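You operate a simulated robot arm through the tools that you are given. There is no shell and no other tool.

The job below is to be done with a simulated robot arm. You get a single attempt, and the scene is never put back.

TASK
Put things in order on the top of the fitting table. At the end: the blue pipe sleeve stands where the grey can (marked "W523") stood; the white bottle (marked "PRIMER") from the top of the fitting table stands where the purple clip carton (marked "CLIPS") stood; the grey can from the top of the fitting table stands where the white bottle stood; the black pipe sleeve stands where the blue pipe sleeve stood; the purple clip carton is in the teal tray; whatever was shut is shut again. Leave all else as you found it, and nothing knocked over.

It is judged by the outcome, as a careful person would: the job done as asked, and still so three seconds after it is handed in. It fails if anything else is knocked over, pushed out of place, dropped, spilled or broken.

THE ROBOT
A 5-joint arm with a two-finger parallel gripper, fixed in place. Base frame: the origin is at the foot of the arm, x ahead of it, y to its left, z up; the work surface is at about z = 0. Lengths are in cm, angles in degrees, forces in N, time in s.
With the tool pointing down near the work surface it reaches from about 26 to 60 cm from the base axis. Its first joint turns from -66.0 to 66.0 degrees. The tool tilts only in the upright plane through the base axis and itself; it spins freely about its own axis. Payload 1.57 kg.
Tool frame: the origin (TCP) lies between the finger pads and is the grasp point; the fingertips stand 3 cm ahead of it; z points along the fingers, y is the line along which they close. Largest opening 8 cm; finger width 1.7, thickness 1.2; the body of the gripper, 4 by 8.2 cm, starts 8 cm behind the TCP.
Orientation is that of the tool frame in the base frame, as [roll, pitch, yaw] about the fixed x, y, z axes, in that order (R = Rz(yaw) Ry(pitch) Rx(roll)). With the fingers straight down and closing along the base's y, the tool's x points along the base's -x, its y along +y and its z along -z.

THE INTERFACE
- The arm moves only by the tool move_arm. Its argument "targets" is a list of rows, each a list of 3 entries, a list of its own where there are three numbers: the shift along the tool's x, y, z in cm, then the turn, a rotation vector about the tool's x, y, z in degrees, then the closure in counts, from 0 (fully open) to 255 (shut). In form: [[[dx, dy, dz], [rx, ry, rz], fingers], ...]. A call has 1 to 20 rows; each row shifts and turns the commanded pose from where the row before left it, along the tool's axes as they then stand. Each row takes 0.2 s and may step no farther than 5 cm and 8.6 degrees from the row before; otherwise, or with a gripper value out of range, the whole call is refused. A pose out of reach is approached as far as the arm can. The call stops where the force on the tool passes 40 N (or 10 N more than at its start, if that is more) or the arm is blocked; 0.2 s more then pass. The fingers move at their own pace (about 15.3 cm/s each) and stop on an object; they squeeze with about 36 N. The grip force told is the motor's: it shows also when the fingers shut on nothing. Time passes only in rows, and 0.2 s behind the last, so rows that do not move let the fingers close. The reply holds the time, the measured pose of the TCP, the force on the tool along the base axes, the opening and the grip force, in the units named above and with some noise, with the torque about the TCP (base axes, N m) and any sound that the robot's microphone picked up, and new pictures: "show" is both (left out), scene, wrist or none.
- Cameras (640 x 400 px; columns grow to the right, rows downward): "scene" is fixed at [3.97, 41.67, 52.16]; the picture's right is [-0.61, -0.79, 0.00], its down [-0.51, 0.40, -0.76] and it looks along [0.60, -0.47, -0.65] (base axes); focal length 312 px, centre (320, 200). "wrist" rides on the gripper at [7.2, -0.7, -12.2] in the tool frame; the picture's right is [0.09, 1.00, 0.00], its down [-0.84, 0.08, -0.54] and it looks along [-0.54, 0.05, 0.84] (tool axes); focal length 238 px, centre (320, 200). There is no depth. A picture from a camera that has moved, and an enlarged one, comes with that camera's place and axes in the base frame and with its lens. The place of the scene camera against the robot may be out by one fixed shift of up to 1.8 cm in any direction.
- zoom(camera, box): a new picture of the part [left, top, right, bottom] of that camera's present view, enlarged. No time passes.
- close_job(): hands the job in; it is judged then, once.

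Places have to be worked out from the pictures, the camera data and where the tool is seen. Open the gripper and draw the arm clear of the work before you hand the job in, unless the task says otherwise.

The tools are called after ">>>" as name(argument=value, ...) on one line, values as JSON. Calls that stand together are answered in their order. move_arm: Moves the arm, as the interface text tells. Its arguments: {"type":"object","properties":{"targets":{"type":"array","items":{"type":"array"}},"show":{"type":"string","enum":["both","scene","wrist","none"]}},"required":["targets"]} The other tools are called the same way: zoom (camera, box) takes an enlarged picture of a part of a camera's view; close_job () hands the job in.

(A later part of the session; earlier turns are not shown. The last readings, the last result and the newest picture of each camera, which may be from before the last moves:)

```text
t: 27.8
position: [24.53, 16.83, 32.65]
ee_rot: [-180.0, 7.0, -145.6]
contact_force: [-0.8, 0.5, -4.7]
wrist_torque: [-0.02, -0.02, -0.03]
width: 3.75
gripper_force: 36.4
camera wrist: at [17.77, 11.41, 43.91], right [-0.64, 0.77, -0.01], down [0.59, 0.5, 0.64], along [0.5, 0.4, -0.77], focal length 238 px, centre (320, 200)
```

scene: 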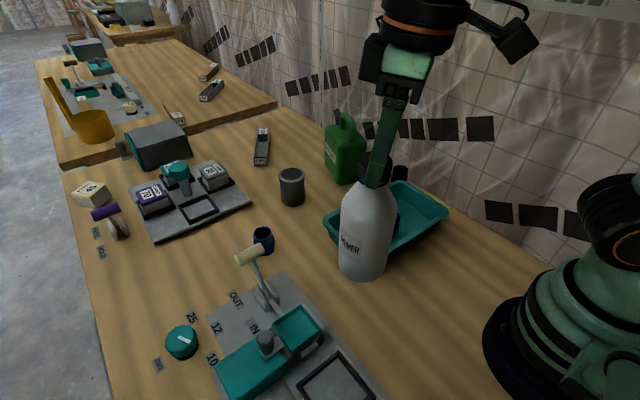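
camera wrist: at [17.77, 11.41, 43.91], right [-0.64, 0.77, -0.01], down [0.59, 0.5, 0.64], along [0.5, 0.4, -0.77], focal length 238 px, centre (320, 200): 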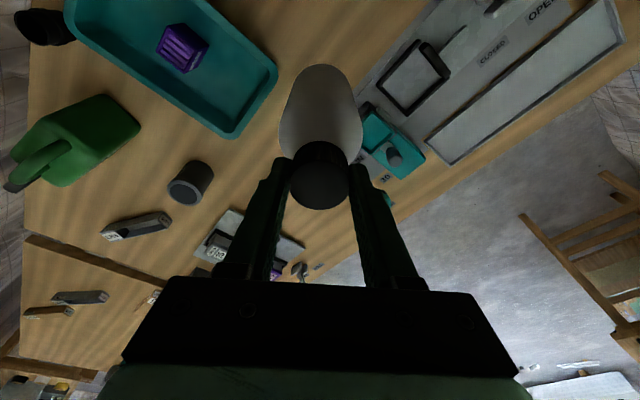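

It's holding well. I'll swing the azimuth to 39.8° (the carton's bearing), then carry the bottle radially outward with its base near z=12, stopping just past the lever at radius ≈57.

>>> move_arm(targets=[[[0.03, 0.92, 0], [-0.22, 0, -1.8], 255], [[0.04, 0.92, 0], [-0.22, 0, -1.8], 255], [[0.05, 0.92, -0.01], [-0.22, 0, -1.77], 255], [[-1.49, 0, 0.18], [0, 0, 0], 255], [[-2.48, 0, 0.3], [0, 0, 0], 255], [[-2.98, 0, 0.37], [0, 0, 0], 255], [[-2.98, 0, 0.37], [0, 0, 0], 255], [[-2.98, 0, 0.37], [0, 0, 0], 255], [[-2.98, 0, 0.37], [0, 0, 0], 255], [[-2.98, 0, 0.36], [0, 0, 0], 255], [[-2.98, 0, 0.37], [0, 0, 0], 255], [[-2.98, 0, 0.37], [0, 0, 0], 255], [[-1.49, 0, 0.18], [0, 0, 0], 255], [[-0.99, 0, 0.12], [0, 0, 0], 255], [[0, 0, 0], [0, 0, 0], 255]], show="both")

```text
t: 31.0
position: [43.97, 36.51, 32.6]
ee_rot: [179.9, 6.9, -140.3]
contact_force: [0.4, 0.3, -4.4]
wrist_torque: [-0.01, 0.04, 0.0]
width: 3.77
gripper_force: 36.0
camera wrist: at [37.76, 30.59, 43.89], right [-0.71, 0.71, -0.01], down [0.54, 0.55, 0.64], along [0.46, 0.45, -0.77], focal length 238 px, centre (320, 200)
```

scene: 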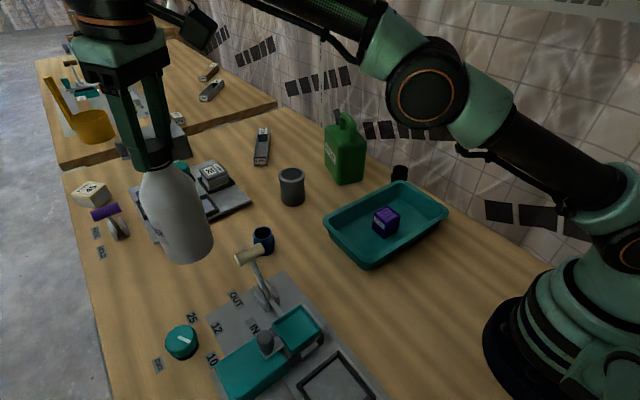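
wrist: 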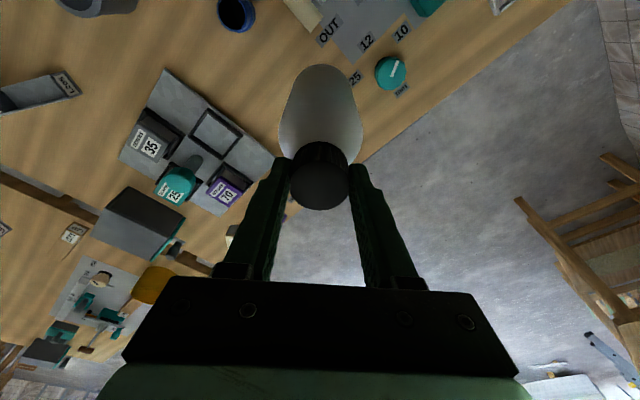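

I'm past the lever at radius 57 with the bottle still upright. I'll descend while easing outward to the carton's spot, stopping with about 1 cm left to drop.

>>> move_arm(targets=[[[0.24, 0, 1.98], [0, 0, 0], 255], [[0.24, 0, 1.98], [0, 0, 0], 255], [[-0.93, 0, 2.13], [0, 0, 0], 255], [[-0.93, 0, 2.13], [0, 0, 0], 255], [[-0.92, 0.01, 2.13], [0, 0, 0], 255], [[0.17, 0, 1.39], [0, 0, 0], 255], [[0, 0, 0], [0, 0, 0], 255], [[0, 0, 0], [0, 0, 0], 255]], show="both")

```text
t: 32.8
position: [46.83, 38.77, 21.18]
ee_rot: [-180.0, 7.0, -140.2]
contact_force: [-0.4, 0.2, -5.0]
wrist_torque: [-0.03, 0.0, 0.04]
width: 3.76
gripper_force: 36.6
camera wrist: at [40.52, 32.87, 32.49], right [-0.71, 0.71, -0.01], down [0.54, 0.55, 0.64], along [0.46, 0.45, -0.77], focal length 238 px, centre (320, 200)
```

scene: 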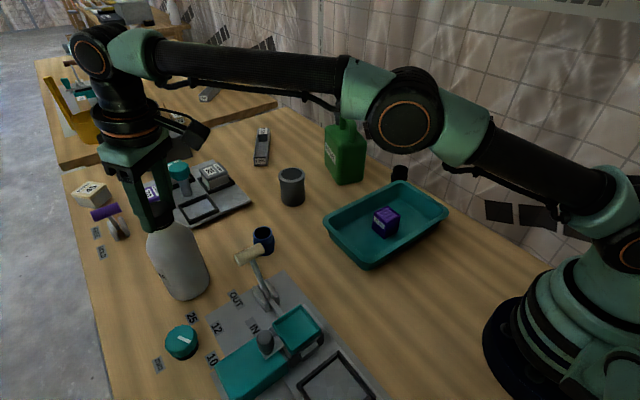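
wrist: 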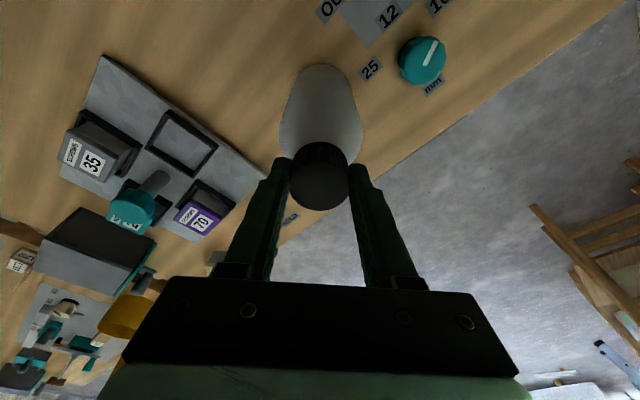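

The TCP is at (46.7, 38.9), on target. I'll lower in small steps until the base touches.

>>> move_arm(targets=[[[0.05, 0, 0.4], [0, 0, 0], 255], [[0.05, 0, 0.4], [0, 0, 0], 255], [[0, 0, 0], [0, 0, 0], 255]], show="none")

>>> move_arm(targets=[[[0.02, 0, 0.15], [0, 0, 0], 255], [[0, 0, 0], [0, 0, 0], 255]], show="none")

```text
t: 33.6
position: [46.66, 38.72, 20.39]
ee_rot: [179.9, 7.0, -140.2]
contact_force: [0.0, 0.3, -5.6]
wrist_torque: [0.0, 0.03, -0.01]
width: 3.77
gripper_force: 36.3
```

```text
t: 34.2
position: [46.72, 38.83, 20.28]
ee_rot: [-180.0, 7.0, -140.2]
contact_force: [-0.6, -0.2, -5.4]
wrist_torque: [0.0, 0.03, 0.03]
width: 3.77
gripper_force: 35.5
```

>>> move_arm(targets=[[[0.02, 0, 0.12], [0, 0, 0], 255], [[0, 0, 0], [0, 0, 0], 255]], show="none")

>>> move_arm(targets=[[[0.01, 0, 0.1], [0, 0, 0], 255], [[0, 0, 0], [0, 0, 0], 255]], show="both")

```text
t: 34.8
position: [46.71, 38.79, 20.03]
ee_rot: [180.0, 7.1, -140.2]
contact_force: [-0.2, -0.6, -5.4]
wrist_torque: [-0.01, 0.03, 0.01]
width: 3.75
gripper_force: 36.3
```

```text
t: 35.4
position: [46.72, 38.89, 20.03]
ee_rot: [180.0, 7.0, -140.1]
contact_force: [-0.1, -1.3, -0.5]
wrist_torque: [-0.11, 0.07, 0.02]
width: 3.78
gripper_force: 36.0
camera wrist: at [40.47, 32.87, 31.35], right [-0.71, 0.71, -0.01], down [0.54, 0.55, 0.64], along [0.46, 0.45, -0.77], focal length 238 px, centre (320, 200)
```

scene: 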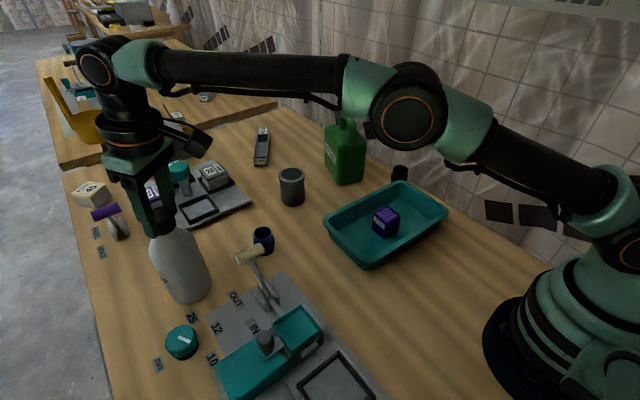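
wrist: 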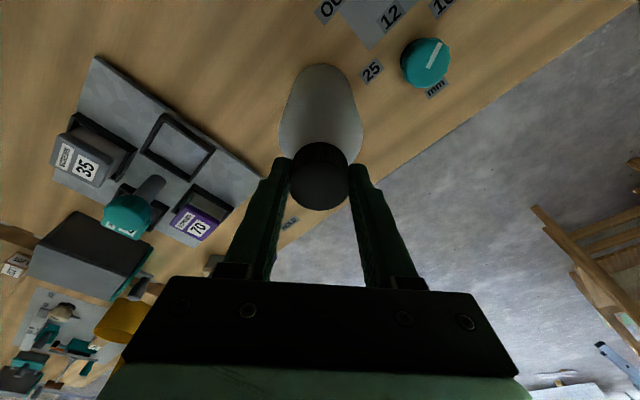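

The table now carries the bottle's weight (the reading dropped from -5.4 to -0.5 N). I'll release and back off along the tool axis.

>>> move_arm(targets=[[[0, 0, 0], [0, 0, 0], 0], [[0, 0, 0], [0, 0, 0], 0], [[0, 0, 0], [0, 0, 0], 0], [[0, 0, -1.5], [0, 0, 0], 0], [[0, 0, -2.5], [0, 0, 0], 0], [[0, 0, -3], [0, 0, 0], 0], [[0, 0, -1], [0, 0, 0], 0], [[0, 0, 0], [0, 0, 0], 0]], show="both")

```text
t: 37.2
position: [45.57, 37.84, 27.86]
ee_rot: [180.0, 6.9, -140.1]
contact_force: [0.3, 0.0, -0.5]
wrist_torque: [0.0, -0.03, 0.01]
width: 7.98
gripper_force: 0.1
out of reach, approached as far as the arm can: row 6
camera wrist: at [39.33, 31.93, 39.09], right [-0.71, 0.71, -0.01], down [0.54, 0.55, 0.64], along [0.46, 0.45, -0.77], focal length 238 px, centre (320, 200)
```

scene: 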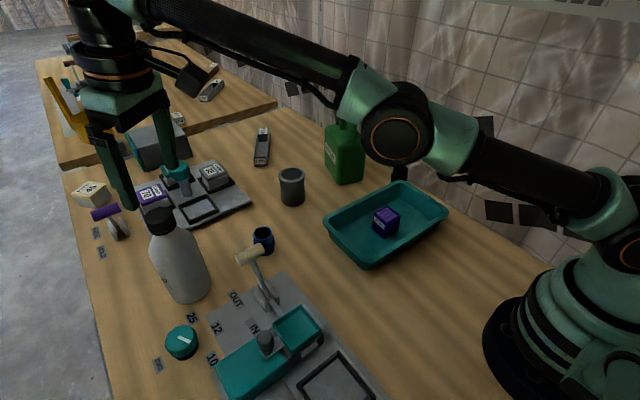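
wrist: 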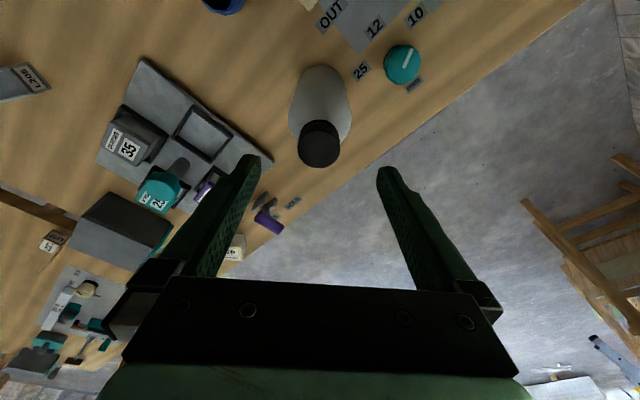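

The bottle stands upright on the carton's old spot. I'll retreat, remove the tilt, and go look at the grey can up close.

>>> move_arm(targets=[[[2.98, 0, -0.37], [0, 0, 0], 0], [[2.98, 0, -0.37], [0, 0, 0], 0], [[0, 0, 0], [0, 7, 0], 0], [[1.29, -3.19, 0.4], [0, 0, 0], 0], [[1.29, -3.19, 0.4], [0, 0, 0], 0], [[1.29, -3.19, 0.5], [0, 0, 0], 0], [[1.29, -3.19, 0.5], [0, 0, 0], 0], [[1.29, -3.19, 0.5], [0, 0, 0], 0], [[1.29, -3.19, 0.5], [0, 0, 0], 0], [[1.29, -3.19, 0.5], [0, 0, 0], 0], [[1.29, -3.19, 0.5], [0, 0, 0], 0], [[0, 0, 0], [0, 0, 7.7], 0], [[0, 0, 0], [0, 0, 7.7], 0], [[0, 0, 0], [0, 0, 7.7], 0], [[0, 0, 0], [0, 0, 7.8], 0], [[0, 0, 0], [0, 0, 0], 0]], show="both")

```text
t: 40.6
position: [51.64, 9.68, 25.19]
ee_rot: [179.9, 0.0, -171.1]
contact_force: [-0.3, 0.1, -0.2]
wrist_torque: [-0.02, 0.0, 0.03]
width: 8.02
gripper_force: 0.0
out of reach, approached as far as the arm can: row 1, 2, 3
camera wrist: at [44.57, 8.02, 37.38], right [-0.24, 0.97, 0.0], down [0.82, 0.2, 0.54], along [0.53, 0.13, -0.84], focal length 238 px, centre (320, 200)
```

scene: 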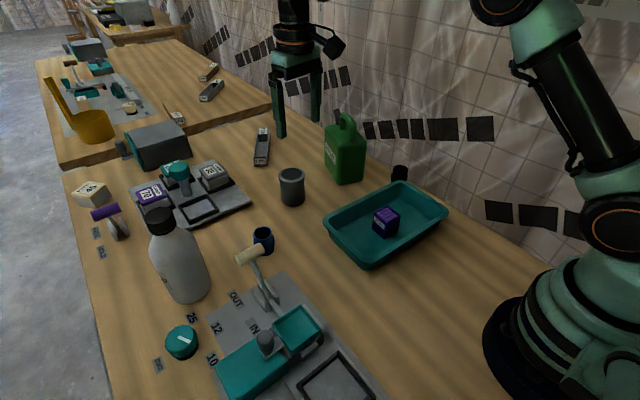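
wrist: 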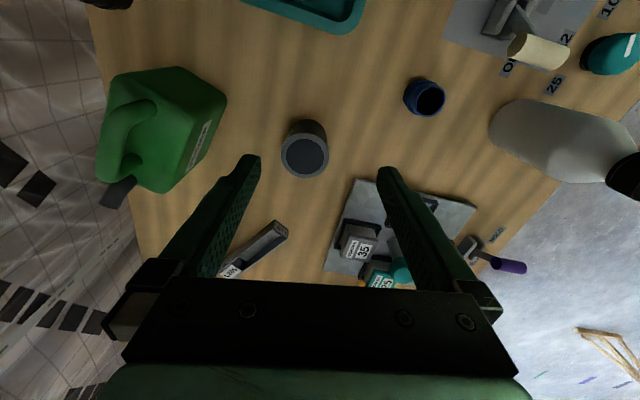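

Good view. I'll zoom in to measure the can and the blue sleeve accurately.

>>> zoom(camera="wrist", box=[240, 90, 380, 190])

>>> zoom(camera="wrist", box=[360, 40, 500, 140])

>>> zoom(camera="scene", box=[130, 180, 290, 310])

```text
4.00 times, centred on (310, 140) of wrist
camera zoom: at [44.57, 8.02, 37.38], right [-0.24, 0.97, 0.0], down [0.82, 0.2, 0.54], along [0.53, 0.13, -0.84], focal length 953 px, centre (360, 440)
```

zoom: 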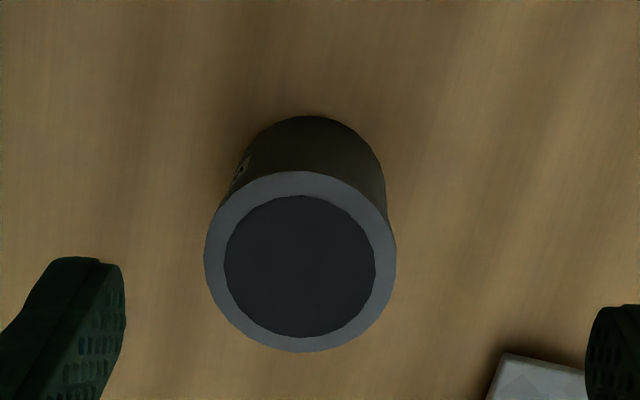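

```text
4.00 times, centred on (430, 90) of wrist
camera zoom: at [44.57, 8.02, 37.38], right [-0.24, 0.97, 0.0], down [0.82, 0.2, 0.54], along [0.53, 0.13, -0.84], focal length 953 px, centre (-120, 640)
```

zoom: 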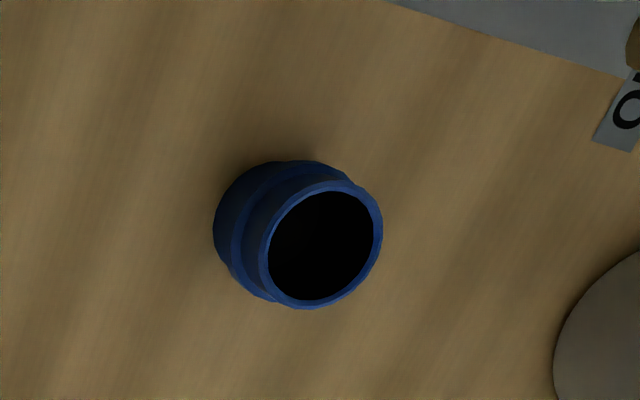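

```text
3.08 times, centred on (210, 245) of scene
camera zoom: at [3.97, 41.67, 52.16], right [-0.61, -0.79, 0.0], down [-0.51, 0.4, -0.76], along [0.6, -0.47, -0.65], focal length 959 px, centre (658, 62)
```

zoom: 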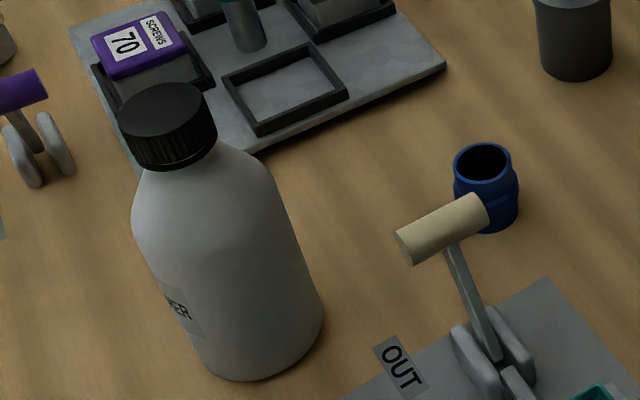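

The can resolves to (56.75, 9.0), height 7.65, with clear space for the fingers on either side. I'll move to hover just above it.

>>> move_arm(targets=[[[-1.65, -0.54, 2], [0, 0, 0], 0], [[-1.65, -0.54, 2.5], [0, 0, 0], 0], [[-1.65, -0.53, 3], [0, 0, 0], 0], [[0, 0, 3], [0, 0, 0], 0], [[0, 0, 2], [0, 0, 0], 0], [[0, 0, 0], [0, 0, 0], 0], [[0, 0, 0], [0, 0, 0], 0]], show="both")

```text
t: 42.2
position: [56.77, 8.95, 12.58]
ee_rot: [-179.9, 0.0, -171.1]
contact_force: [0.6, -0.1, -0.1]
wrist_torque: [-0.03, -0.01, 0.0]
width: 7.98
gripper_force: 0.1
camera wrist: at [49.74, 7.18, 24.82], right [-0.25, 0.97, 0.0], down [0.81, 0.21, 0.54], along [0.53, 0.13, -0.84], focal length 238 px, centre (320, 200)
```

scene: 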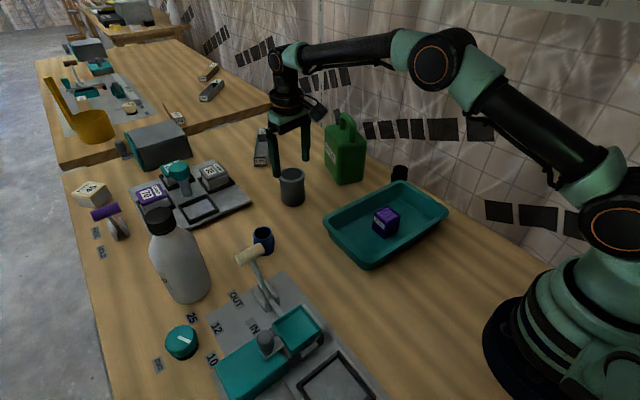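
wrist: 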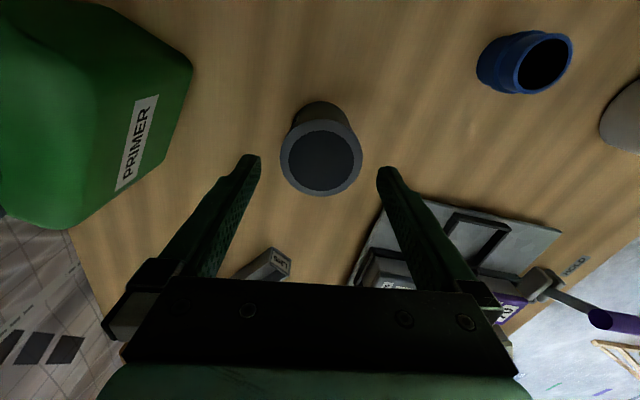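

The can sits centred laterally. I'll zoom in to check its radial position.

>>> zoom(camera="wrist", box=[260, 90, 380, 210])

>>> zoom(camera="scene", box=[240, 120, 340, 220])

```text
3.33 times, centred on (320, 150) of wrist
camera zoom: at [49.74, 7.18, 24.82], right [-0.25, 0.97, 0.0], down [0.81, 0.21, 0.54], along [0.53, 0.13, -0.84], focal length 794 px, centre (320, 367)
```

zoom: 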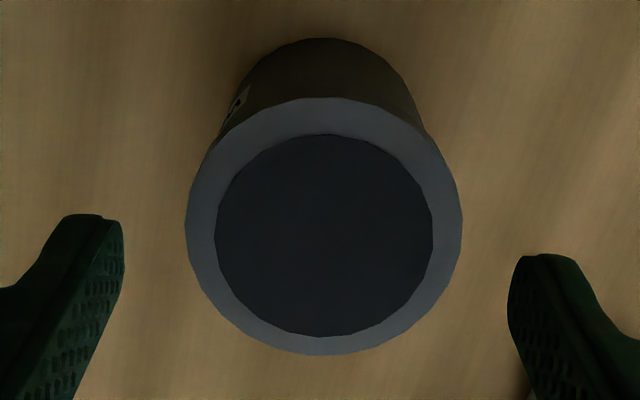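

```text
4.00 times, centred on (290, 170) of scene
camera zoom: at [3.97, 41.67, 52.16], right [-0.61, -0.79, 0.0], down [-0.51, 0.4, -0.76], along [0.6, -0.47, -0.65], focal length 1247 px, centre (440, 320)
```

zoom: 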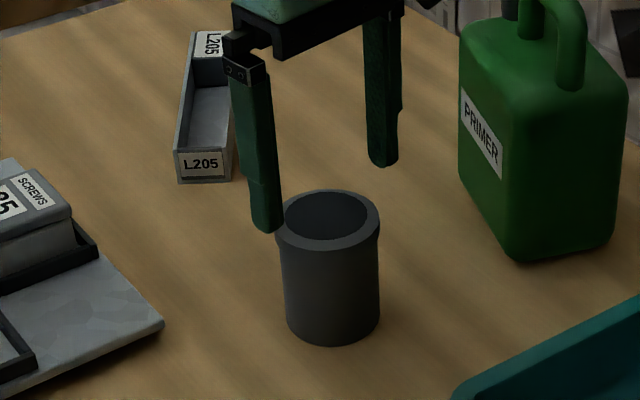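

The rim centre computes to (56.7, 9.0), directly under the tool. I'll descend around the can to z≈4.5.

>>> move_arm(targets=[[[0, 0, 2], [0, 0, 0], 0], [[0, 0, 2], [0, 0, 0], 0], [[0, 0, 2], [0, 0, 0], 0], [[0, 0, 2.1], [0, 0, 0], 0], [[0, 0, 0], [0, 0, 0], 0], [[0, 0, 0], [0, 0, 0], 0]], show="both")

```text
t: 43.6
position: [56.94, 8.9, 4.54]
ee_rot: [180.0, 0.0, -171.2]
contact_force: [0.1, -0.9, -0.1]
wrist_torque: [0.0, 0.0, -0.01]
width: 8.03
gripper_force: 0.1
camera wrist: at [49.72, 7.26, 16.75], right [-0.25, 0.97, 0.0], down [0.81, 0.21, 0.54], along [0.53, 0.13, -0.84], focal length 238 px, centre (320, 200)
```

scene: 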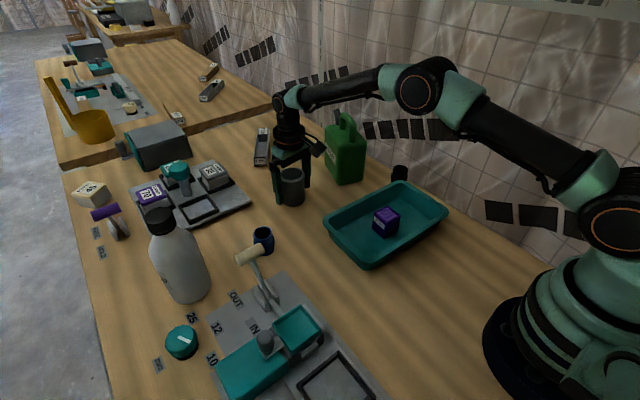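
wrist: 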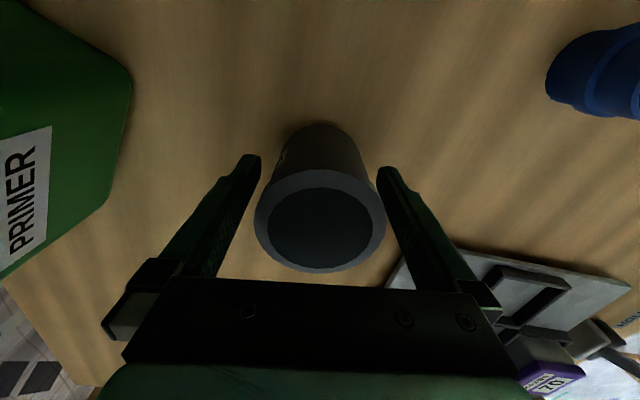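

The can is between the fingers with no contact forces. Closing.

>>> move_arm(targets=[[[0, 0, 0], [0, 0, 0], 255], [[0, 0, 0], [0, 0, 0], 255], [[0, 0, 0], [0, 0, 0], 255], [[0, 0, 0], [0, 0, 0], 255]], show="wrist")

```text
t: 44.6
position: [56.77, 8.85, 4.55]
ee_rot: [180.0, 0.0, -171.1]
contact_force: [0.0, 0.4, 0.4]
wrist_torque: [-0.08, 0.0, 0.03]
width: 6.28
gripper_force: 35.9
camera wrist: at [49.72, 7.26, 16.77], right [-0.25, 0.97, 0.0], down [0.81, 0.21, 0.54], along [0.53, 0.13, -0.84], focal length 238 px, centre (320, 200)
```

wrist: 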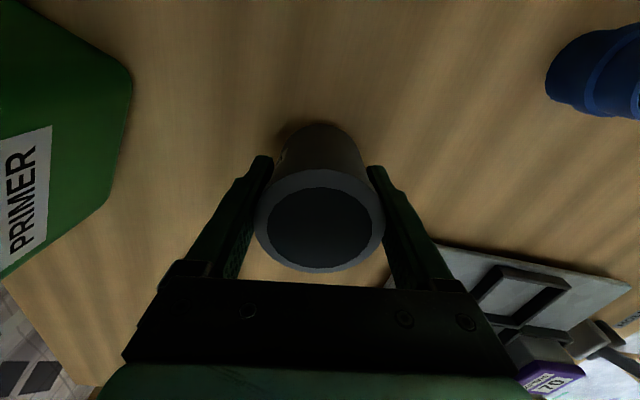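

Gripped at 6.28 cm. I'll lift slightly and check.

>>> move_arm(targets=[[[0, 0, -0.5], [0, 0, 0], 255], [[0, 0, -1], [0, 0, 0], 255], [[0, 0, 0], [0, 0, 0], 255], [[0, 0, 0], [0, 0, 0], 255]], show="both")

```text
t: 45.6
position: [56.82, 8.81, 5.94]
ee_rot: [179.9, -0.1, -171.1]
contact_force: [0.4, -0.9, -2.5]
wrist_torque: [0.03, 0.0, 0.01]
width: 6.3
gripper_force: 35.9
camera wrist: at [49.7, 7.2, 18.25], right [-0.25, 0.97, 0.0], down [0.81, 0.21, 0.54], along [0.53, 0.13, -0.84], focal length 238 px, centre (320, 200)
```

scene: 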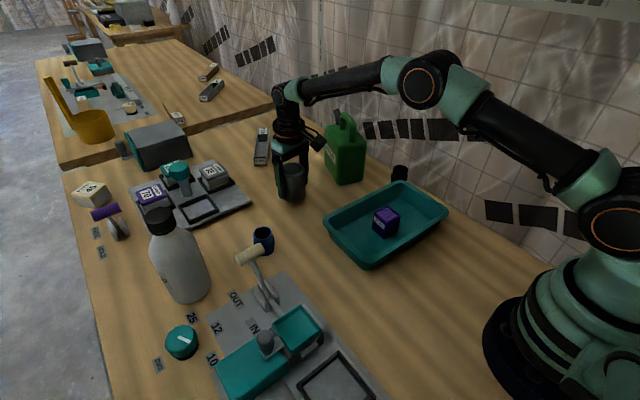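
wrist: 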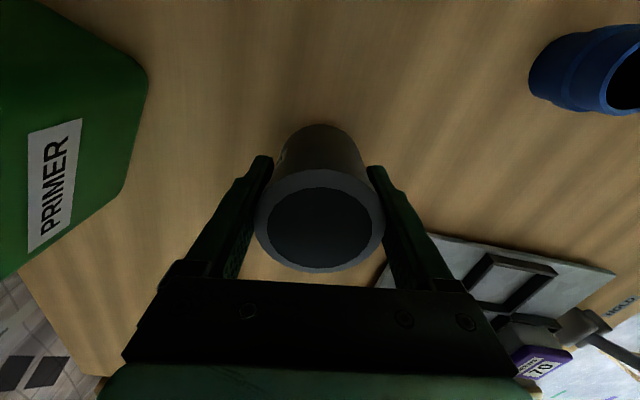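

It comes up cleanly (2.5 N). I'll lift it to z≈19, well clear of everything, and carry it toward the bottle's old spot.

>>> move_arm(targets=[[[0, 0, -3], [0, 0, 0], 255], [[0, 0, -3.5], [0, 0, 0], 255], [[0, 0, -3.5], [0, 0, 0], 255], [[0, 0, -3], [0, 0, 0], 255], [[1.52, 0.64, 0], [0, 0, 0], 255], [[3.04, 1.27, 0], [0, 0, 0], 255], [[3.04, 1.27, 0], [0, 0, 0], 255], [[3.04, 1.27, 0], [0, 0, 0], 255], [[3.04, 1.27, 0], [0, 0, 0], 255], [[3.04, 1.27, 0], [0, 0, 0], 255], [[3.04, 1.27, 0], [0, 0, 0], 255], [[3.04, 1.27, 0], [0, 0, 0], 255], [[3.04, 1.27, 0], [0, 0, 0], 255], [[3.04, 1.27, 0], [0, 0, 0], 255], [[1.52, 0.66, 0], [0, 0, 0], 255], [[0, 0, 0], [0, 0, 0], 255]], show="both")

```text
t: 49.0
position: [24.7, 16.67, 19.04]
ee_rot: [-179.9, -0.1, -171.1]
contact_force: [0.1, 0.2, -2.2]
wrist_torque: [-0.02, 0.02, -0.01]
width: 6.3
gripper_force: 35.9
camera wrist: at [17.65, 14.99, 31.25], right [-0.24, 0.97, 0.0], down [0.81, 0.21, 0.54], along [0.53, 0.13, -0.84], focal length 238 px, centre (320, 200)
```

scene: 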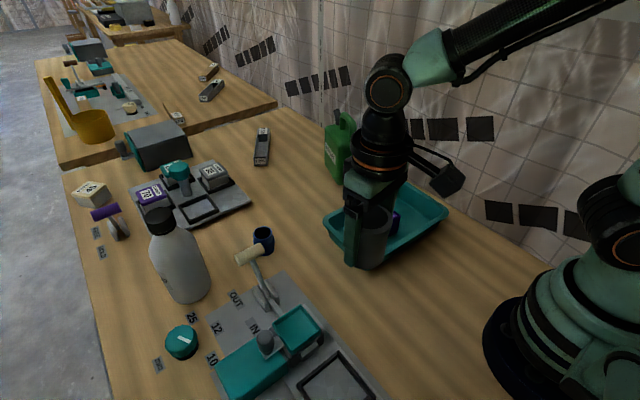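
wrist: 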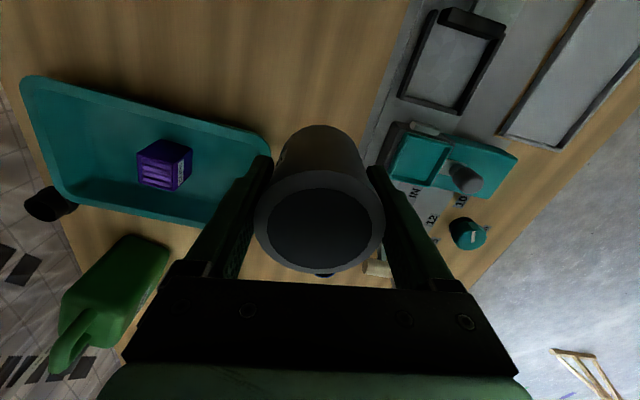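

The can is over the bottle's old spot. I'll spin the tool about 64° so the fingers will open away from the tray corner.

>>> move_arm(targets=[[[0, 0, 0], [0, 0, 8.06], 255], [[0, 0, 0], [0, 0, 8.06], 255], [[0, 0, 0], [0, 0, 8.06], 255], [[0, 0, 0], [0, 0, 8.06], 255], [[0, 0, 0], [0, 0, 8.06], 255], [[0, 0, 0], [0, 0, 8.06], 255], [[0, 0, 0], [0, 0, 8.06], 255], [[0, 0, 0], [0, 0, 8.06], 255], [[0, 0, 0], [0, 0, 0], 255], [[0, 0, 0], [0, 0, 0], 255]], show="both")

```text
t: 51.2
position: [24.79, 16.73, 19.02]
ee_rot: [180.0, 0.0, 124.4]
contact_force: [0.0, 0.1, -2.7]
wrist_torque: [0.0, -0.03, -0.04]
width: 6.3
gripper_force: 36.4
camera wrist: at [20.06, 22.34, 31.24], right [0.77, 0.64, 0.0], down [0.54, -0.65, 0.54], along [0.35, -0.42, -0.84], focal length 238 px, centre (320, 200)
```

scene: 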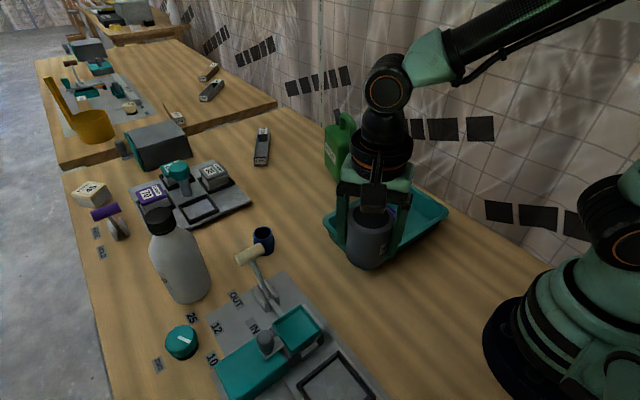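
wrist: 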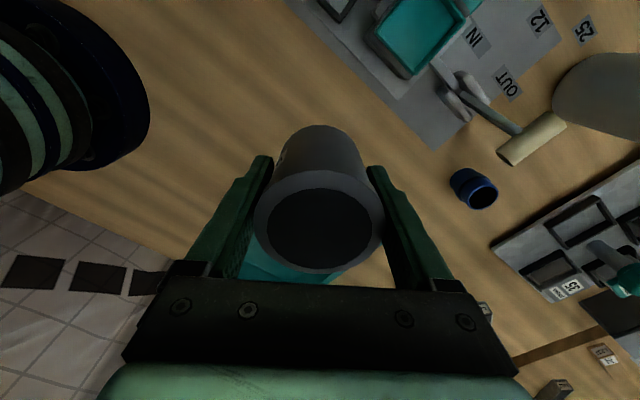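

Orientation is set with open space on both finger sides. I'll lower the can, stopping just above the table.

>>> move_arm(targets=[[[0.1, 0.12, 3], [0, 0, 0], 255], [[0, 0, 3.5], [0, 0, 0], 255], [[0, 0, 3.5], [0, 0, 0], 255], [[0, 0, 2.5], [0, 0, 0], 255], [[0, 0, 1.3], [0, 0, 0], 255], [[0, 0, 0], [0, 0, 0], 255], [[0, 0, 0], [0, 0, 0], 255]], show="both")

```text
t: 52.8
position: [24.92, 16.89, 5.2]
ee_rot: [179.9, 0.0, 124.3]
contact_force: [-0.1, 0.2, -1.9]
wrist_torque: [0.03, 0.03, 0.02]
width: 6.32
gripper_force: 36.4
camera wrist: at [20.15, 22.51, 17.44], right [0.77, 0.64, 0.0], down [0.54, -0.65, 0.54], along [0.35, -0.42, -0.84], focal length 238 px, centre (320, 200)
```

scene: 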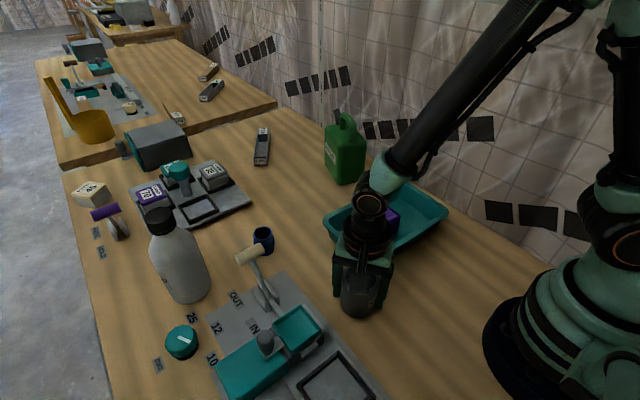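
wrist: 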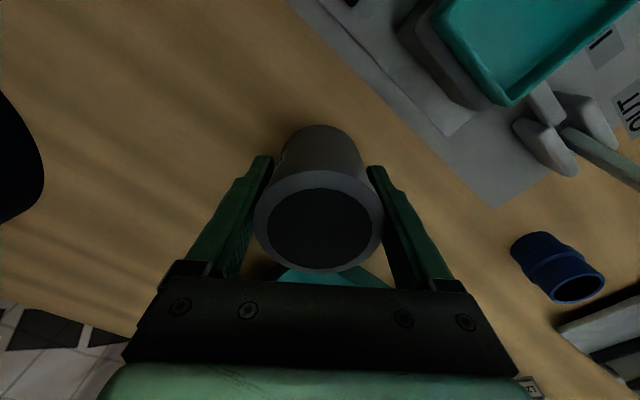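

Position (24.8, 16.95) is good. Now the final fine lowering.

>>> move_arm(targets=[[[0, 0, 0.3], [0, 0, 0], 255], [[0, 0, 0.2], [0, 0, 0], 255], [[0, 0, 0], [0, 0, 0], 255]], show="none")

>>> move_arm(targets=[[[0, 0, 0.1], [0, 0, 0], 255], [[0, 0, 0], [0, 0, 0], 255]], show="none")

```text
t: 53.6
position: [24.84, 16.87, 4.65]
ee_rot: [-179.9, -0.1, 124.4]
contact_force: [-0.2, -0.5, -2.0]
wrist_torque: [0.02, -0.01, -0.01]
width: 6.3
gripper_force: 36.2
```

```text
t: 54.2
position: [24.71, 16.94, 4.66]
ee_rot: [179.9, -0.1, 124.4]
contact_force: [0.3, 0.3, -2.1]
wrist_torque: [-0.01, -0.01, 0.01]
width: 6.3
gripper_force: 36.0
```

>>> move_arm(targets=[[[0, 0, 0.1], [0, 0, 0], 255], [[0, 0, 0], [0, 0, 0], 255]], show="none")

```text
t: 54.8
position: [24.69, 16.83, 4.56]
ee_rot: [-179.9, 0.0, 124.3]
contact_force: [-0.4, 0.6, -1.5]
wrist_torque: [-0.02, 0.01, -0.02]
width: 6.3
gripper_force: 36.5
```

>>> move_arm(targets=[[[0, 0, 0.08], [0, 0, 0], 255], [[0, 0, 0], [0, 0, 0], 255]], show="none")

```text
t: 55.4
position: [24.82, 16.84, 4.45]
ee_rot: [180.0, 0.0, 124.3]
contact_force: [-6.8, -5.7, 32.7]
wrist_torque: [-0.21, -0.01, -0.07]
width: 6.31
gripper_force: 36.0
```

It's firmly on the table (33 N). I'll back off a hair, open, and rise vertically.

>>> move_arm(targets=[[[0, 0, -0.07], [0, 0, 0], 255], [[0, 0, 0], [0, 0, 0], 0], [[0, 0, 0], [0, 0, 0], 0], [[0, 0, 0], [0, 0, 0], 0], [[0, 0, -1.5], [0, 0, 0], 0], [[0, 0, -3], [0, 0, 0], 0], [[0, 0, -4], [0, 0, 0], 0], [[0, 0, -4], [0, 0, 0], 0], [[0, 0, -4], [0, 0, 0], 0], [[0, 0, 0], [0, 0, 0], 0]], show="both")

```text
t: 57.6
position: [24.71, 17.11, 21.12]
ee_rot: [179.9, 0.0, 124.4]
contact_force: [-0.1, 0.2, 0.3]
wrist_torque: [-0.01, 0.01, -0.05]
width: 7.97
gripper_force: 0.0
camera wrist: at [20.11, 22.63, 33.36], right [0.77, 0.64, 0.0], down [0.54, -0.65, 0.54], along [0.35, -0.42, -0.84], focal length 238 px, centre (320, 200)
```

scene: 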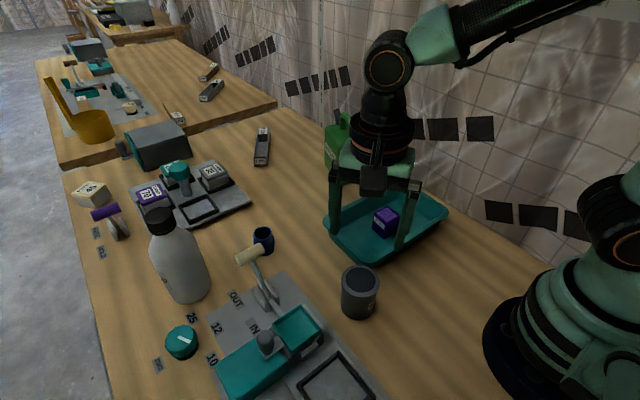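
wrist: 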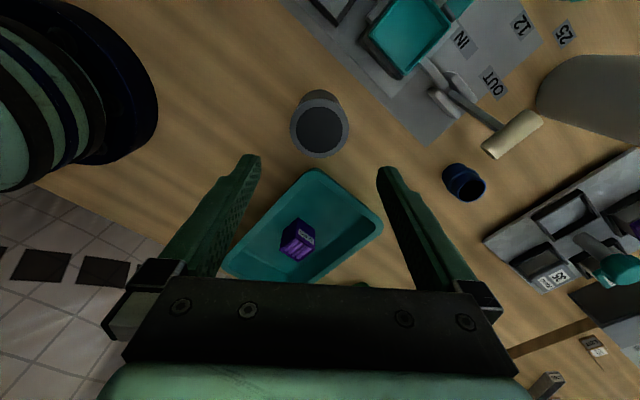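

The can stands on the bottle's old place. Next is the blue sleeve: I'll spin the tool back to a tangential grip and move over for a close look.

>>> move_arm(targets=[[[0, 0, 0], [0, 0, -8.18], 0], [[0, 0, 0], [0, 0, -8.18], 0], [[0, 0, 0], [0, 0, -8.18], 0], [[0, 0, 0], [0, 0, -8.18], 0], [[0, 0, 0], [0, 0, -8.18], 0], [[0, 0, 0], [0, 0, -8.18], 0], [[0, 0, 0], [0, 0, -8.18], 0], [[0, 0, 0], [0, 0, -8.18], 0], [[0, 0, 0], [0, 0, -8.18], 0], [[0, 0, 0], [0, 0, -8.18], 0], [[-4.1, -1.15, 0], [0, 0, 0], 0], [[-4.1, -1.15, 0], [0, 0, 0], 0], [[-4.1, -1.15, 0], [0, 0, 0], 0], [[-4.1, -1.15, 0], [0, 0, 0], 0], [[0, 0, 0], [0, 0, 0], 0], [[0, 0, 0], [0, 0, 0], 0]], show="both")

```text
t: 61.0
position: [41.55, 20.1, 20.91]
ee_rot: [-180.0, 0.0, -153.7]
contact_force: [0.6, 0.2, 0.3]
wrist_torque: [-0.02, -0.03, 0.02]
width: 8.02
gripper_force: 0.1
camera wrist: at [35.31, 16.33, 33.21], right [-0.52, 0.85, 0.0], down [0.72, 0.44, 0.54], along [0.46, 0.28, -0.84], focal length 238 px, centre (320, 200)
```

scene: 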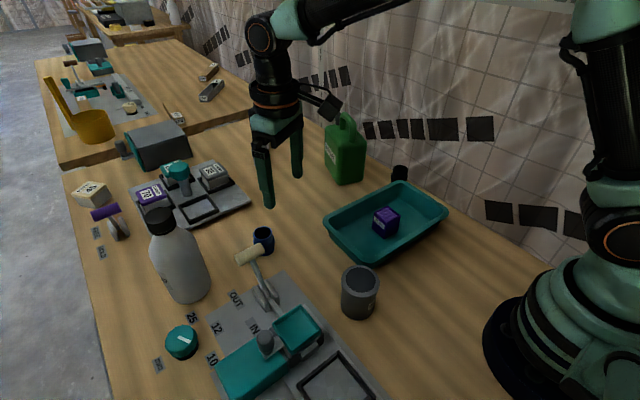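
wrist: 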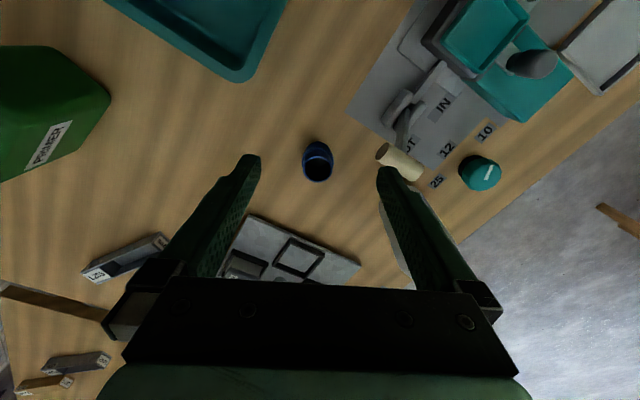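

>>> zoom(camera="wrist", box=[270, 120, 370, 200])

>>> zoom(camera="scene", box=[220, 210, 320, 310])

```text
5.00 times, centred on (320, 160) of wrist
camera zoom: at [35.31, 16.33, 33.21], right [-0.52, 0.85, 0.0], down [0.72, 0.44, 0.54], along [0.46, 0.28, -0.84], focal length 1192 px, centre (320, 400)
```

zoom: 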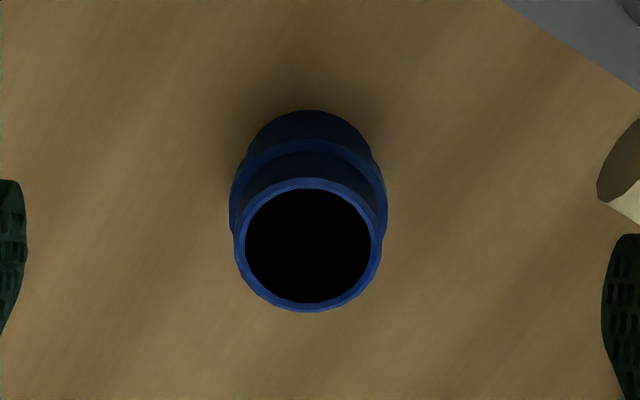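

```text
4.00 times, centred on (270, 260) of scene
camera zoom: at [3.97, 41.67, 52.16], right [-0.61, -0.79, 0.0], down [-0.51, 0.4, -0.76], along [0.6, -0.47, -0.65], focal length 1247 px, centre (520, -40)
```

zoom: 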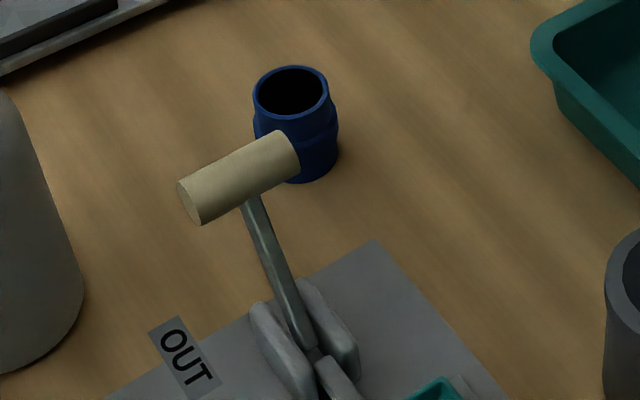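

The blue sleeve measures at (46.86, 23.03), about 4.9 cm tall and 4.3 cm at its collar. I'll move over it and come down to a hover.

>>> move_arm(targets=[[[-3.06, 0.1, 2], [0, 0, 0], 0], [[-3.06, 0.09, 2], [0, 0, 0], 0], [[0, 0, 3], [0, 0, 0], 0], [[0, 0, 3], [0, 0, 0], 0], [[0, 0, 1], [0, 0, 0], 0], [[0, 0, 0], [0, 0, 0], 0], [[0, 0, 0], [0, 0, 0], 0]], show="both")

```text
t: 62.6
position: [47.06, 22.76, 9.98]
ee_rot: [-179.9, 0.1, -153.8]
contact_force: [0.4, 0.1, -0.4]
wrist_torque: [0.01, -0.01, 0.01]
width: 8.02
gripper_force: 0.0
camera wrist: at [40.73, 19.17, 22.2], right [-0.52, 0.85, 0.0], down [0.72, 0.44, 0.54], along [0.46, 0.28, -0.84], focal length 238 px, centre (320, 200)
```

scene: 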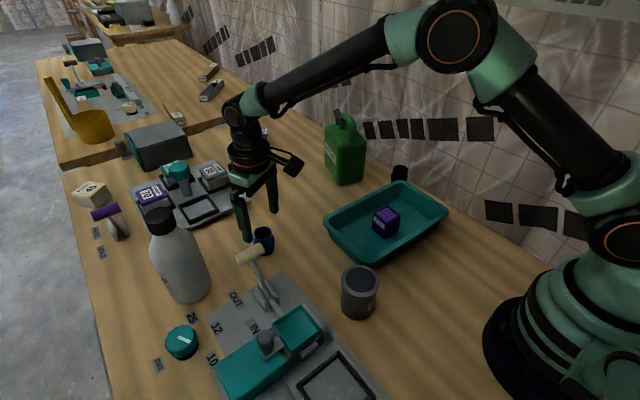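
wrist: 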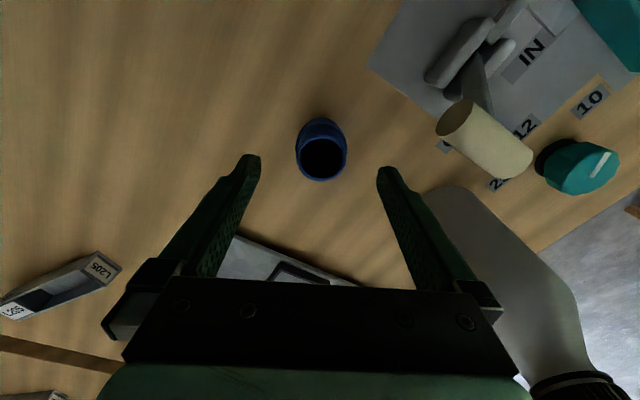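

Aligned over the sleeve and clear of the lever and the bottle. Descending to z≈3.6.

>>> move_arm(targets=[[[0, 0, 2], [0, 0, 0], 0], [[0, 0, 2], [0, 0, 0], 0], [[0, 0, 1.5], [0, 0, 0], 0], [[0, 0, 0.9], [0, 0, 0], 0], [[0, 0, 0], [0, 0, 0], 0], [[0, 0, 0], [0, 0, 0], 0]], show="both")

```text
t: 64.0
position: [47.01, 22.75, 3.59]
ee_rot: [-180.0, 0.0, -153.8]
contact_force: [0.1, 0.5, 0.1]
wrist_torque: [0.03, 0.02, 0.01]
width: 7.99
gripper_force: 0.0
camera wrist: at [40.73, 19.14, 15.87], right [-0.52, 0.85, 0.0], down [0.72, 0.44, 0.54], along [0.46, 0.28, -0.84], focal length 238 px, centre (320, 200)
```

scene: 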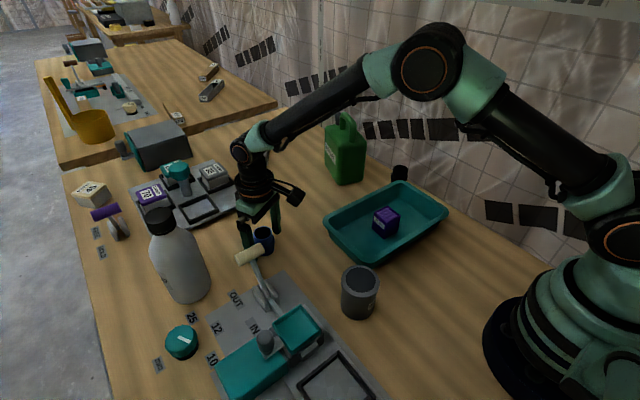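
wrist: 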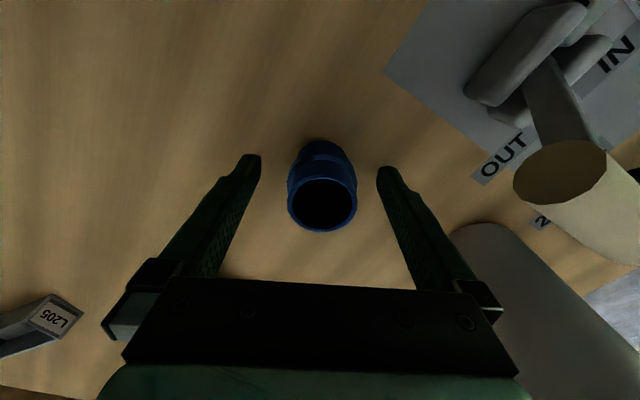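

The sleeve is centred between the pads. Closing, then a small test lift.

>>> move_arm(targets=[[[0, 0, 0], [0, 0, 0], 255], [[0, 0, 0], [0, 0, 0], 255], [[0, 0, 0], [0, 0, 0], 255], [[0, 0, 0], [0, 0, 0], 255]], show="wrist")

>>> move_arm(targets=[[[0, 0, -0.5], [0, 0, 0], 255], [[0, 0, -1], [0, 0, 0], 255], [[0, 0, 0], [0, 0, 0], 255]], show="both")

```text
t: 65.0
position: [46.94, 22.81, 3.62]
ee_rot: [180.0, -0.1, -153.8]
contact_force: [-0.5, -0.2, 0.1]
wrist_torque: [0.0, 0.01, 0.05]
width: 3.92
gripper_force: 35.6
camera wrist: at [40.72, 19.14, 15.88], right [-0.52, 0.85, 0.0], down [0.72, 0.44, 0.54], along [0.46, 0.28, -0.84], focal length 238 px, centre (320, 200)
```

wrist: 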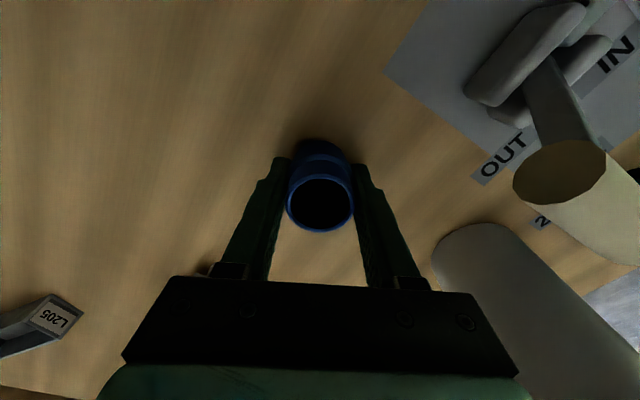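

```text
t: 65.8
position: [46.86, 22.88, 5.19]
ee_rot: [-180.0, 0.1, -153.8]
contact_force: [-0.5, 0.4, -0.2]
wrist_torque: [0.02, -0.01, 0.0]
width: 3.96
gripper_force: 36.4
camera wrist: at [40.73, 19.15, 17.42], right [-0.52, 0.85, 0.0], down [0.72, 0.44, 0.54], along [0.46, 0.28, -0.84], focal length 238 px, centre (320, 200)
```

scene: 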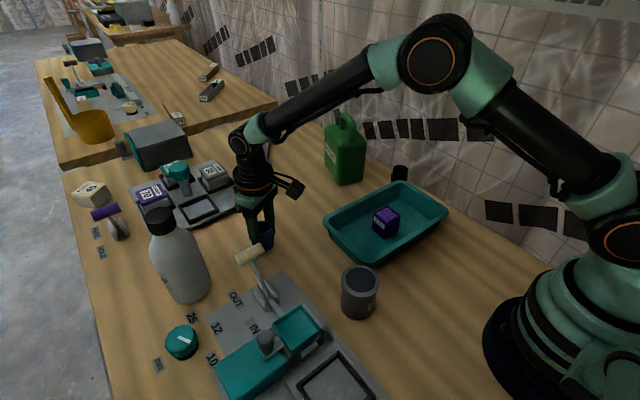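
wrist: 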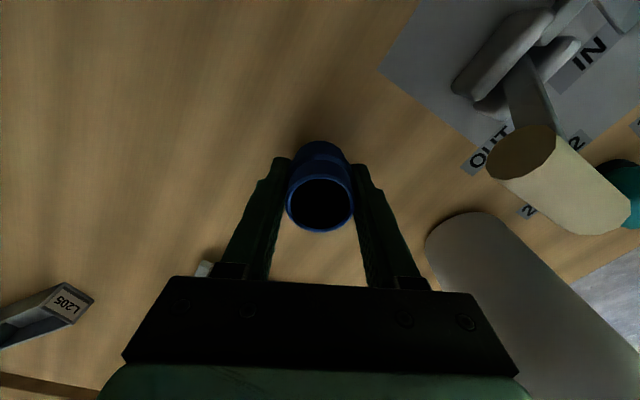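

The sleeve is held at 3.95 cm. I'll lift it to z≈15, carry it to the can's old place (56.73, 9.02), and turn the wrist to the tangential heading there.

>>> move_arm(targets=[[[0, 0, -3], [0, 0, 0], 255], [[0, 0, -3.5], [0, 0, 0], 255], [[0, 0, -3.5], [0, 0, 0], 255], [[-0.54, -3.37, 0], [0, 0, 0], 255], [[-0.54, -3.37, 0], [0, 0, 0], 255], [[-0.54, -3.37, 0], [0, 0, 0], 255], [[-0.54, -3.38, 0], [0, 0, 0], 255], [[-0.53, -3.38, 0], [0, 0, 0], 255], [[0, 0, 0], [0, 0, 5.7], 255], [[0, 0, 0], [0, 0, 5.7], 255], [[0, 0, 0], [0, 0, 5.8], 255], [[0, 0, 0], [0, 0, 0], 255], [[0, 0, 0], [0, 0, 0], 255]], show="both")

```text
t: 68.6
position: [56.77, 8.92, 15.07]
ee_rot: [179.9, 0.0, -171.0]
contact_force: [0.6, 0.6, -0.1]
wrist_torque: [-0.02, 0.0, 0.02]
width: 3.9
gripper_force: 35.8
camera wrist: at [49.79, 7.2, 27.39], right [-0.25, 0.97, 0.0], down [0.81, 0.21, 0.54], along [0.53, 0.13, -0.84], focal length 238 px, centre (320, 200)
```

scene: 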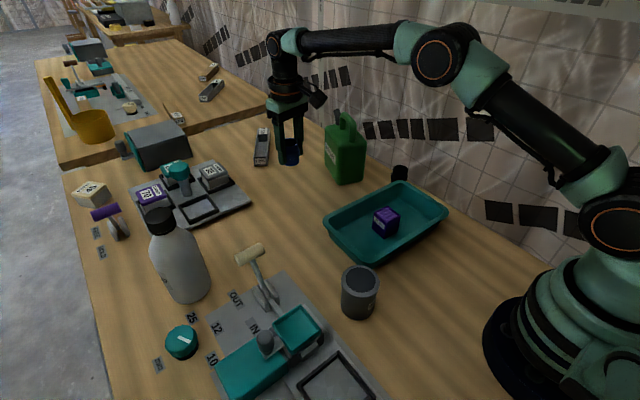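
wrist: 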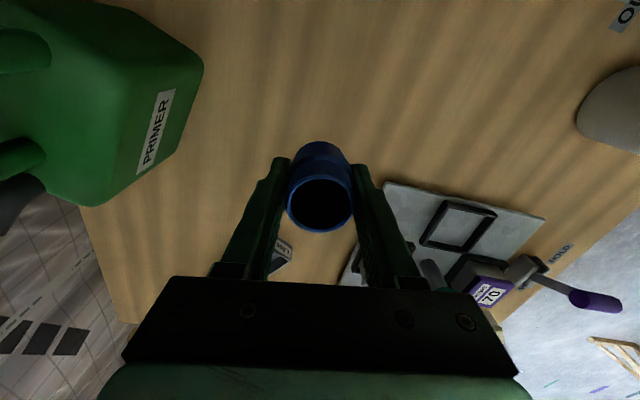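

On target at (56.8, 9.0). Lowering to just above the table.

>>> move_arm(targets=[[[0, 0, 3.5], [0, 0, 0], 255], [[0, 0, 3.5], [0, 0, 0], 255], [[0, 0, 2.5], [0, 0, 0], 255], [[0, 0, 1.4], [0, 0, 0], 255], [[0, 0, 0], [0, 0, 0], 255], [[0, 0, 0], [0, 0, 0], 255]], show="wrist")

>>> move_arm(targets=[[[0, 0, 0.25], [0, 0, 0], 255], [[0, 0, 0], [0, 0, 0], 255]], show="none")

```text
t: 70.0
position: [56.93, 8.88, 4.33]
ee_rot: [-180.0, 0.0, -171.0]
contact_force: [-0.6, -0.4, 0.0]
wrist_torque: [0.03, -0.02, 0.01]
width: 3.9
gripper_force: 35.9
camera wrist: at [49.76, 7.27, 16.44], right [-0.25, 0.97, 0.0], down [0.81, 0.21, 0.54], along [0.53, 0.13, -0.84], focal length 238 px, centre (320, 200)
```

wrist: 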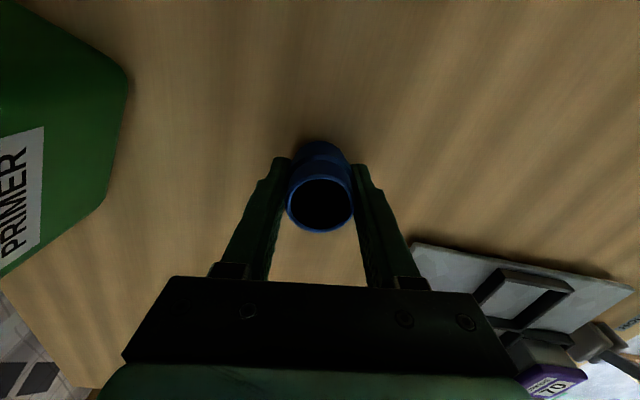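

```text
t: 70.6
position: [56.85, 9.04, 4.08]
ee_rot: [-180.0, 0.1, -170.9]
contact_force: [-0.1, 0.2, -0.3]
wrist_torque: [0.01, 0.01, -0.01]
width: 3.91
gripper_force: 36.1
```

>>> move_arm(targets=[[[0, 0, 0.2], [0, 0, 0], 255], [[0, 0, 0], [0, 0, 0], 255]], show="none")

>>> move_arm(targets=[[[0, 0, 0.08], [0, 0, 0], 255], [[0, 0, 0], [0, 0, 0], 255]], show="none")

```text
t: 71.2
position: [56.85, 9.02, 3.79]
ee_rot: [180.0, 0.1, -171.1]
contact_force: [-0.1, 0.6, -0.1]
wrist_torque: [0.0, -0.01, 0.0]
width: 3.94
gripper_force: 36.5
```

```text
t: 71.8
position: [56.85, 8.89, 3.67]
ee_rot: [-180.0, -0.1, -171.0]
contact_force: [0.2, 0.2, -0.6]
wrist_torque: [0.0, 0.0, -0.04]
width: 3.93
gripper_force: 36.4
```

The sleeve should be about a millimetre off the table now. One more small step to confirm contact.

>>> move_arm(targets=[[[0, 0, 0.08], [0, 0, 0], 255], [[0, 0, 0], [0, 0, 0], 255]], show="none")

```text
t: 72.4
position: [56.89, 8.97, 3.62]
ee_rot: [-180.0, -0.1, -170.9]
contact_force: [-0.6, 0.0, 2.6]
wrist_torque: [0.1, 0.0, 0.02]
width: 3.92
gripper_force: 35.6
```

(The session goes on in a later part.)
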